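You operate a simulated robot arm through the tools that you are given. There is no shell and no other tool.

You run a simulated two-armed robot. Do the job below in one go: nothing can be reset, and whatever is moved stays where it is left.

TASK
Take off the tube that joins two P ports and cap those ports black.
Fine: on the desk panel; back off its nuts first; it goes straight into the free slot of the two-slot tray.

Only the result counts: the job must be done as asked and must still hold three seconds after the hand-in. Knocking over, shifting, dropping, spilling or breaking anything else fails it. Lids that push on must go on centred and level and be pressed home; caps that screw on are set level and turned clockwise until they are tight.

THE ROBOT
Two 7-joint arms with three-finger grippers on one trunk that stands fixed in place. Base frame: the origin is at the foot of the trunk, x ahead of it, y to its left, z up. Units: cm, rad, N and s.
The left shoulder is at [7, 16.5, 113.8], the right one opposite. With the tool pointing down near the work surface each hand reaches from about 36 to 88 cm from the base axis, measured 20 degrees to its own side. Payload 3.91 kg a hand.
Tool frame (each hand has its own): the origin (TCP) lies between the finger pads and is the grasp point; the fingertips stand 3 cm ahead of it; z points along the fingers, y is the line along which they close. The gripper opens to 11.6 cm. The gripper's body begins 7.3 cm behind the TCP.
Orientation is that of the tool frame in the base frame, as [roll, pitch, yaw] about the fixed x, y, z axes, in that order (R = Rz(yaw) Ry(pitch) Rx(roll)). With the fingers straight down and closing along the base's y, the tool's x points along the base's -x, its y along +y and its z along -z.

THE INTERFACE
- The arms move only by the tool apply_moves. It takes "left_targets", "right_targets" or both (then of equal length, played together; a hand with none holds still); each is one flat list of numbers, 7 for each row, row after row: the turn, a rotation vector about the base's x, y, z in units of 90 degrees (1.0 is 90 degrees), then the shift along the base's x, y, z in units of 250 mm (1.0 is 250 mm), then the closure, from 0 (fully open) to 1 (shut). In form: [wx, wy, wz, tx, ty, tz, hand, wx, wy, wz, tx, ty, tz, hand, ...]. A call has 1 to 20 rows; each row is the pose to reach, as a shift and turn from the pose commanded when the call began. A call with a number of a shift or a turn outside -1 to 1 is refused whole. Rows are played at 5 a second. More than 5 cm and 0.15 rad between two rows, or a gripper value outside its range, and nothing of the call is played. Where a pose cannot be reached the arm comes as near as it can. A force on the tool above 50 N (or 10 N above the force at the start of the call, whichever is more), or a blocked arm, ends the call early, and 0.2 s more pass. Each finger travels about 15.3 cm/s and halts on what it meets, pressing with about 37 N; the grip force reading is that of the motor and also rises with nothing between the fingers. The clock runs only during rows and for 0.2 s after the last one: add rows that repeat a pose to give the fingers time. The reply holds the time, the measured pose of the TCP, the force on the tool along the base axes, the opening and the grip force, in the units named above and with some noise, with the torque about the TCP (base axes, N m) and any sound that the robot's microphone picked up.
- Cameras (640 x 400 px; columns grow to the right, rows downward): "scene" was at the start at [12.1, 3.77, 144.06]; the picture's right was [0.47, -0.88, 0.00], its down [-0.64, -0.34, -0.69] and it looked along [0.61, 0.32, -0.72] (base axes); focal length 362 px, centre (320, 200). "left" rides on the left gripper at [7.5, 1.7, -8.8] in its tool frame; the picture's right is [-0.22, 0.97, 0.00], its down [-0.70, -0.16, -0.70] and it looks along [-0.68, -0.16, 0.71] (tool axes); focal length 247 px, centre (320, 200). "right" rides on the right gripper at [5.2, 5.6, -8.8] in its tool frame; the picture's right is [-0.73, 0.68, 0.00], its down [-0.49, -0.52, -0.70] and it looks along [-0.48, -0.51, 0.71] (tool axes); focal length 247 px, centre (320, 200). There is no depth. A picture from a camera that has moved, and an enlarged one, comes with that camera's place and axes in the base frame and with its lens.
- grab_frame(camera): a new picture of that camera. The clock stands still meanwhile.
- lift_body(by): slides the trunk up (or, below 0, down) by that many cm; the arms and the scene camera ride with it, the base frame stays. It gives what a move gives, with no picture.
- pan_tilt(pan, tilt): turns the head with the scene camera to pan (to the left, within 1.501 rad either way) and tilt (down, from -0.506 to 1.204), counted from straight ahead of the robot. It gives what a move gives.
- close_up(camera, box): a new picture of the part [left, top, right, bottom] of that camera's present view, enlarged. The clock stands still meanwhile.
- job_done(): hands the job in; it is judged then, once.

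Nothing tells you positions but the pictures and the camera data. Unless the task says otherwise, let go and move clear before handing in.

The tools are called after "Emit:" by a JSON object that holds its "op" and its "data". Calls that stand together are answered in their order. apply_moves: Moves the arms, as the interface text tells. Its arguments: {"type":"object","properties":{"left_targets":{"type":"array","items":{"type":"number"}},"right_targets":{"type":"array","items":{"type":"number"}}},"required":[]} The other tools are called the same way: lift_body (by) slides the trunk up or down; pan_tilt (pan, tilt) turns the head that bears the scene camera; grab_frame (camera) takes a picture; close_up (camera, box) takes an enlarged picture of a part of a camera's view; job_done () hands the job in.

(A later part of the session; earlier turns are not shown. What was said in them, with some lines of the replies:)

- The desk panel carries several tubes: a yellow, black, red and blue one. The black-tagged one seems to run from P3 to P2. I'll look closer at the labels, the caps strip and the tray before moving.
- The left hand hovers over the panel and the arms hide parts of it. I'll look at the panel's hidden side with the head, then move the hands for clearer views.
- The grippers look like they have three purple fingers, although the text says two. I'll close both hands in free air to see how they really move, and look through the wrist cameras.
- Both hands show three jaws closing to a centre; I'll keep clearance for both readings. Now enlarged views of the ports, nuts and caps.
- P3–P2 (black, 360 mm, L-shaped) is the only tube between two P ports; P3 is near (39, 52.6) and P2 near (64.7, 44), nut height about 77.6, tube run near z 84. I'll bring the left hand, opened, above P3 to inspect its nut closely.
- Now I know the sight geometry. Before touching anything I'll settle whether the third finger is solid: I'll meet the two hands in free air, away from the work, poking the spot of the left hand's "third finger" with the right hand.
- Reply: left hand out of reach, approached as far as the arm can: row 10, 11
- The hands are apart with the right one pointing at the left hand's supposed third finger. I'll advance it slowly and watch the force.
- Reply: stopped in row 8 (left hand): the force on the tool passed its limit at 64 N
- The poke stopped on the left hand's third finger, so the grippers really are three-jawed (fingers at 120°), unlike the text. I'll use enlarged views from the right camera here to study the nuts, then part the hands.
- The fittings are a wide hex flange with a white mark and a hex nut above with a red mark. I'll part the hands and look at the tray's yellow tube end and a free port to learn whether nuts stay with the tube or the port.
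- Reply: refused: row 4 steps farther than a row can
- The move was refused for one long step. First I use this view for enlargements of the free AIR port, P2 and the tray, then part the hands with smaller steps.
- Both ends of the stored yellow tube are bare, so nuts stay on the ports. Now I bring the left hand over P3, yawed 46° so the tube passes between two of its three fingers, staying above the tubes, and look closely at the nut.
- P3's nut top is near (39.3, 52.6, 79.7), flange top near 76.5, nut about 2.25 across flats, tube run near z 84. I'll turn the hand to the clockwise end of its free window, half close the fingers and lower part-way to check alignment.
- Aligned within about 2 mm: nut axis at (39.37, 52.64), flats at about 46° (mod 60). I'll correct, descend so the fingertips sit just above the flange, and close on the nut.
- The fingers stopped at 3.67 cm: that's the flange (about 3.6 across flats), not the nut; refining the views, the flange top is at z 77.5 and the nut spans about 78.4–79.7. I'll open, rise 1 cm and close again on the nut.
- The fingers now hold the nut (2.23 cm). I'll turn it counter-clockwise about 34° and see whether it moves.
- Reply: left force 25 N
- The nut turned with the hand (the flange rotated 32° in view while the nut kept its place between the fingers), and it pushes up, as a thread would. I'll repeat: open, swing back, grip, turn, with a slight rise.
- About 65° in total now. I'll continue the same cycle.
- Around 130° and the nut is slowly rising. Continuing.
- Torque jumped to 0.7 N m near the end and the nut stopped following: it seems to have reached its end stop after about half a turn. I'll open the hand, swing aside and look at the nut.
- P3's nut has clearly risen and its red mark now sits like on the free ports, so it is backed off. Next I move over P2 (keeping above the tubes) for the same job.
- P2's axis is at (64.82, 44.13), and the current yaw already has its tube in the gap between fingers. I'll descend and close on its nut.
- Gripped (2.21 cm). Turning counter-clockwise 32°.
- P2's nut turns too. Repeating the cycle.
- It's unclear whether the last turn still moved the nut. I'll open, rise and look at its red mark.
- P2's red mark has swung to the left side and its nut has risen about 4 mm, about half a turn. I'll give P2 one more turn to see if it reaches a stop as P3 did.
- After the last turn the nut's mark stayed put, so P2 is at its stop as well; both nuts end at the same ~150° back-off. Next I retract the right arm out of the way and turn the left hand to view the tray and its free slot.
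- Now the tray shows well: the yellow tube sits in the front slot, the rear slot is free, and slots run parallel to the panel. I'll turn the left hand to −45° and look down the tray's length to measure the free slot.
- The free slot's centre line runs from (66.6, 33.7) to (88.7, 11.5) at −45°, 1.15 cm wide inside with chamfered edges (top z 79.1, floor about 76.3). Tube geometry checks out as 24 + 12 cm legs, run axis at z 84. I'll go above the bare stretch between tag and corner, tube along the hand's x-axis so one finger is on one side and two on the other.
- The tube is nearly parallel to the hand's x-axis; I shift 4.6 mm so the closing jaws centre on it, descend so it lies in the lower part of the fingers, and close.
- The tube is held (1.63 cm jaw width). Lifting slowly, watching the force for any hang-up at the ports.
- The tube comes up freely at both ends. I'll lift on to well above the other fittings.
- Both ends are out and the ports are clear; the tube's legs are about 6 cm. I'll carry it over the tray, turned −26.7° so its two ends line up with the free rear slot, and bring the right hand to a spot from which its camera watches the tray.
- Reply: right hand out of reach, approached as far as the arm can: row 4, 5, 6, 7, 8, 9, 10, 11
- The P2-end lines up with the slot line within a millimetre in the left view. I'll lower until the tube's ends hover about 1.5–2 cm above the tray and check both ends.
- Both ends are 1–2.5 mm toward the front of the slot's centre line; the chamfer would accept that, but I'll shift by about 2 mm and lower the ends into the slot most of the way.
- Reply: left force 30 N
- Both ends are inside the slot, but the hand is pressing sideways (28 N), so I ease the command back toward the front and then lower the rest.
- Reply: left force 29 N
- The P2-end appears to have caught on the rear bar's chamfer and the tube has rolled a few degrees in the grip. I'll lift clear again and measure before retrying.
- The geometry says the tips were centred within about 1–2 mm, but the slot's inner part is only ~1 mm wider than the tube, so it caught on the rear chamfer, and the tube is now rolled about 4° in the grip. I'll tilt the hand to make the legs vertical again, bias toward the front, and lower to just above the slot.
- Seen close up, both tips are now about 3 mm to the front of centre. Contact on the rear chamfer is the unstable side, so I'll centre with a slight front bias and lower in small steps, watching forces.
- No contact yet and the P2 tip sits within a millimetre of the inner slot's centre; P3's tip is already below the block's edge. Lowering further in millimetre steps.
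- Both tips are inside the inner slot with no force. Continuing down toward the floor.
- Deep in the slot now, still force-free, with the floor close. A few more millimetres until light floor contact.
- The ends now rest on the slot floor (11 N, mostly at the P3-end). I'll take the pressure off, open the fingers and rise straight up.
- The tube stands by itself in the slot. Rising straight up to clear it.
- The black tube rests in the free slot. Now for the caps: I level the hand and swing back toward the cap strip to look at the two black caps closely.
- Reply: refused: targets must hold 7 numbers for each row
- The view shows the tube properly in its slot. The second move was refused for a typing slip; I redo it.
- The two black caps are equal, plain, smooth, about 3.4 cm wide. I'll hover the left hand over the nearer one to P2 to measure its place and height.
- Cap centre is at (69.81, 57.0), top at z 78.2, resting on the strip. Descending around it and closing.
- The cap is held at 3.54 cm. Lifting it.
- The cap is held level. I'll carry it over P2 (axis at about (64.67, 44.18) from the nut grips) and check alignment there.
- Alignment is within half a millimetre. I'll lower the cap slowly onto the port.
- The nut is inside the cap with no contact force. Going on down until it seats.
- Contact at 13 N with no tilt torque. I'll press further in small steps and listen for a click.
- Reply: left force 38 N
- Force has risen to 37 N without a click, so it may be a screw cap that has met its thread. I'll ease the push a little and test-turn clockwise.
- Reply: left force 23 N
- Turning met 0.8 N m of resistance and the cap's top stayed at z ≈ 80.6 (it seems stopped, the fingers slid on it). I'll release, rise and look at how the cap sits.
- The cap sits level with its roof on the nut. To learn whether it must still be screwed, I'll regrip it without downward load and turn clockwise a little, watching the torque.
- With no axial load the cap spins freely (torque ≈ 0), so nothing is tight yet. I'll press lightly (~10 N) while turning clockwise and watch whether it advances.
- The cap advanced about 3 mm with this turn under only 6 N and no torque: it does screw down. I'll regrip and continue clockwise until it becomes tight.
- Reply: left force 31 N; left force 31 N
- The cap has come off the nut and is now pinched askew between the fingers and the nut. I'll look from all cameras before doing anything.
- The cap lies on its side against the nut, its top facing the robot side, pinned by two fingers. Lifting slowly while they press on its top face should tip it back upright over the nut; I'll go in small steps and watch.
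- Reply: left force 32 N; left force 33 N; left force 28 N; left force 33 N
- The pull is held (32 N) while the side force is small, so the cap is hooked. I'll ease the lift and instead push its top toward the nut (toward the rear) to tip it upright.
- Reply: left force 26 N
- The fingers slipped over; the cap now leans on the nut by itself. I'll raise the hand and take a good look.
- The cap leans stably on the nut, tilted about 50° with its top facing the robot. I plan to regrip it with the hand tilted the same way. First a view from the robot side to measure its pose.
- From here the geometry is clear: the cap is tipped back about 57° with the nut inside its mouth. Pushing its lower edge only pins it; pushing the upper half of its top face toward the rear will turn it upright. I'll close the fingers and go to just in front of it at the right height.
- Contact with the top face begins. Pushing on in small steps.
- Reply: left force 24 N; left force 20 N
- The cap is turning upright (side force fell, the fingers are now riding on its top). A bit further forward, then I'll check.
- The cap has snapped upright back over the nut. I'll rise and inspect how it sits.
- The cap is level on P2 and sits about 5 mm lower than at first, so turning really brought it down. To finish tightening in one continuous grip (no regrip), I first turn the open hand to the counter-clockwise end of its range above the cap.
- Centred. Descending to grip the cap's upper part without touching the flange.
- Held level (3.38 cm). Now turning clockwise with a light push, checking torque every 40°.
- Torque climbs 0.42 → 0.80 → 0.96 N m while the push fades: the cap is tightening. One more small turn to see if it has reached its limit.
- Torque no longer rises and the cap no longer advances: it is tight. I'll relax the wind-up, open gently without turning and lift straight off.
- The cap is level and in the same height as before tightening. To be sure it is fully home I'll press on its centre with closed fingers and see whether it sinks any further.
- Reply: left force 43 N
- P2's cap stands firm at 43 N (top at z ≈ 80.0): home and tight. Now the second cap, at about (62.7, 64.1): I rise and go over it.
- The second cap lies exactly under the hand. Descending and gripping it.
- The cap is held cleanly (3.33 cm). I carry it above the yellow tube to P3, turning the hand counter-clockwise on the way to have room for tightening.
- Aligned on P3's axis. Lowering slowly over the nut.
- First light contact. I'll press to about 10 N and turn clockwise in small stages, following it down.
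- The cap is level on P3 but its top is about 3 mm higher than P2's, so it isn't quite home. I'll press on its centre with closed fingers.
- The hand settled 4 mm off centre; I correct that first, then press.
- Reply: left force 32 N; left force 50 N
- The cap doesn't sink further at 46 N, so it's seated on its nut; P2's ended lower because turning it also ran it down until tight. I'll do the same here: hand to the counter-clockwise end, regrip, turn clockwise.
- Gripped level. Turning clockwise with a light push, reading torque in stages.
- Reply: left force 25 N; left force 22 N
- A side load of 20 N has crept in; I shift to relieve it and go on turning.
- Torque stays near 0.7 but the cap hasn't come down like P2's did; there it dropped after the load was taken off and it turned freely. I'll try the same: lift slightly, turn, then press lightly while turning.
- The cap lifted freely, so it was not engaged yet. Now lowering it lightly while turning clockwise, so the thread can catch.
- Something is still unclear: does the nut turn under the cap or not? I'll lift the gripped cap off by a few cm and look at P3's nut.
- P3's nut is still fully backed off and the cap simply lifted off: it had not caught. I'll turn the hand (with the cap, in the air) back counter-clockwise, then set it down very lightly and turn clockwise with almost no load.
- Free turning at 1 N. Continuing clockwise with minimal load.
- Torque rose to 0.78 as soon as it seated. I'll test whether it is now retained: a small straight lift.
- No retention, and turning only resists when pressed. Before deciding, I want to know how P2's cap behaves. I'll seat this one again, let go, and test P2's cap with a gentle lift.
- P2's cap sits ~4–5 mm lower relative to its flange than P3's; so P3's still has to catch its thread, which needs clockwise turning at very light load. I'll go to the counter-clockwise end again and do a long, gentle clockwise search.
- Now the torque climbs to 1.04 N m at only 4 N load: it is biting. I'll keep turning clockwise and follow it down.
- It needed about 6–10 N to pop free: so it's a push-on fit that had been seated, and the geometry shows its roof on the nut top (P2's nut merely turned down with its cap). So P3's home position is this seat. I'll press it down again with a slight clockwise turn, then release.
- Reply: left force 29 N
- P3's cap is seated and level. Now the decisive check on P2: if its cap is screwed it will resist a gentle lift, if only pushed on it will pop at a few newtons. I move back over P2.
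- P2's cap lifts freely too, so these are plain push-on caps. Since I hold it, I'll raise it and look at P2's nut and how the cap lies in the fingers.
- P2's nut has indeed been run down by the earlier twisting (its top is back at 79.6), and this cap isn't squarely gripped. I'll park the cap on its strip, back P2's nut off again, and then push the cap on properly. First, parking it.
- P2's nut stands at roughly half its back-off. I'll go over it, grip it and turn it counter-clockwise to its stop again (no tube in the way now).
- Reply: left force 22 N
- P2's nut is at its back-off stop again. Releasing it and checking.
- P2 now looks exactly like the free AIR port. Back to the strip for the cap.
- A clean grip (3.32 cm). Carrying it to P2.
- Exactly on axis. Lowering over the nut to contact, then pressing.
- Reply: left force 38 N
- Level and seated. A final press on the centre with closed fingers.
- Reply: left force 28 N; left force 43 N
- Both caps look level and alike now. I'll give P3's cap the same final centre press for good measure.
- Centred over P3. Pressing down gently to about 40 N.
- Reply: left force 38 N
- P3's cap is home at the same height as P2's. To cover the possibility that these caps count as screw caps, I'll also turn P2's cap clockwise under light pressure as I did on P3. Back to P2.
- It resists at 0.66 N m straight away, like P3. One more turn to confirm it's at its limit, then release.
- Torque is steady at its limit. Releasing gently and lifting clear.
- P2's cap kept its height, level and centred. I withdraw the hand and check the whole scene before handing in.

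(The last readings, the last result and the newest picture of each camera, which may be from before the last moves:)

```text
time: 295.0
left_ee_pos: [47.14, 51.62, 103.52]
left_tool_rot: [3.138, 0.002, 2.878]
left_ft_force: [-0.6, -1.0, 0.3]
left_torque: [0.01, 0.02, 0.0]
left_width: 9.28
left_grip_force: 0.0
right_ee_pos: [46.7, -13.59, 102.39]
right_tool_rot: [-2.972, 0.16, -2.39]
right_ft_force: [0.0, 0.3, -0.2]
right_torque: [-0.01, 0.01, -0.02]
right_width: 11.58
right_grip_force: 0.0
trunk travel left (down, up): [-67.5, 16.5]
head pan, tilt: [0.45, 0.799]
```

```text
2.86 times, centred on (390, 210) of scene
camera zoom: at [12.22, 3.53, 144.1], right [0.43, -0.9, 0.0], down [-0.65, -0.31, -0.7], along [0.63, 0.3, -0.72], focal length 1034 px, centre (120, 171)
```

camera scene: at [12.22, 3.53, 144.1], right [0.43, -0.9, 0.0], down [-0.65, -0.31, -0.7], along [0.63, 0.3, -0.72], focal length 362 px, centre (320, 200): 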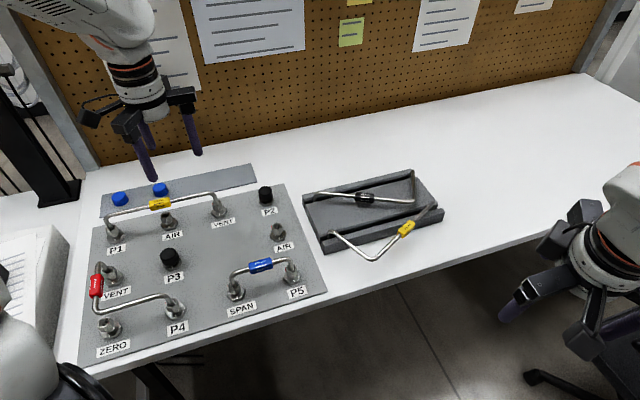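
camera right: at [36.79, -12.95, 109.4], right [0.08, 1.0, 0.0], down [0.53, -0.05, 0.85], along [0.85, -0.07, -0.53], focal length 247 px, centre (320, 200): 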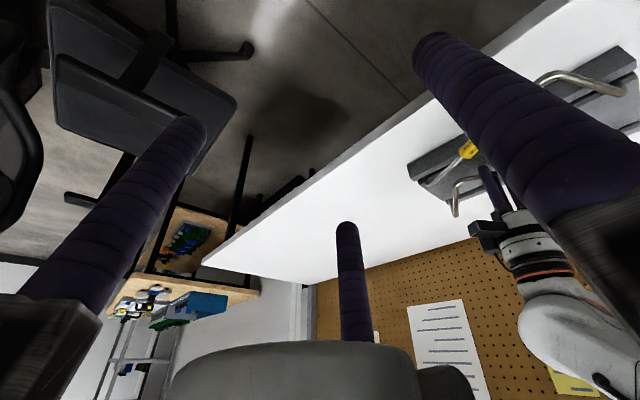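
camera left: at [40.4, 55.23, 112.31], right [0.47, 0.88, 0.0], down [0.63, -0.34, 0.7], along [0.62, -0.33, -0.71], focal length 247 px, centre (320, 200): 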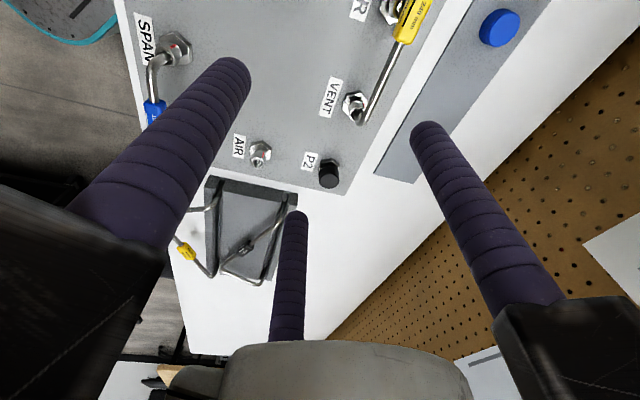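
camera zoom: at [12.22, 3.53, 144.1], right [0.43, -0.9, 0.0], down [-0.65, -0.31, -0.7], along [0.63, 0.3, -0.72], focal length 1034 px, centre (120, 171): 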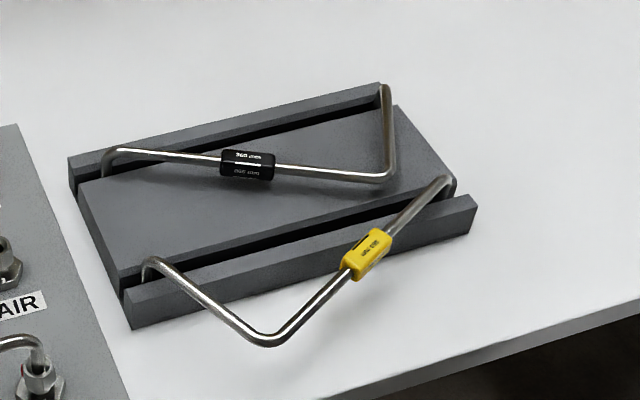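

Everything is in place: the black P2–P3 tube lies in the tray's rear slot beside the untouched yellow one. P2 and P3 carry level black caps, all other tubes and blue caps are as they were, and both hands are clear. Handing in.

Emit:
{"op": "job_done", "data": {}}

```text
The job is handed in.
```

The job is handed in, and I don't have the verdict yet. The P2–P3 tube (black, 360 mm) is off the desk panel and standing in the tray's free rear slot. P2 and P3 both have black caps.

- **Nuts:** Both were turned counter-clockwise to their stops before I lifted the tube. P2's nut ran part-way down again while I was fitting its cap, so I took the cap off and backed the nut off again.
- **Tube:** My first try at the slot caught on its edge and rolled the tube a few degrees in the grip. The second try went in cleanly and the tube stood on its own after I let go.
- **Caps:** They behave as push-on caps, not screw caps. Both are level, centred and at the same height, and neither sank further under about 40 N. I also turned both clockwise until they resisted.
- **Mishap:** P2's cap tipped off its nut once and leaned against it. I recovered it without it falling, set it back on the strip, and put it on again from there.
- **Hold:** The caps are held by a light friction fit. P3's popped off at roughly 6–10 N when I tested it, and I then seated it again.

In the last pictures the yellow, red and blue tubes and the blue caps looked undisturbed. Both hands were clear at hand-in.
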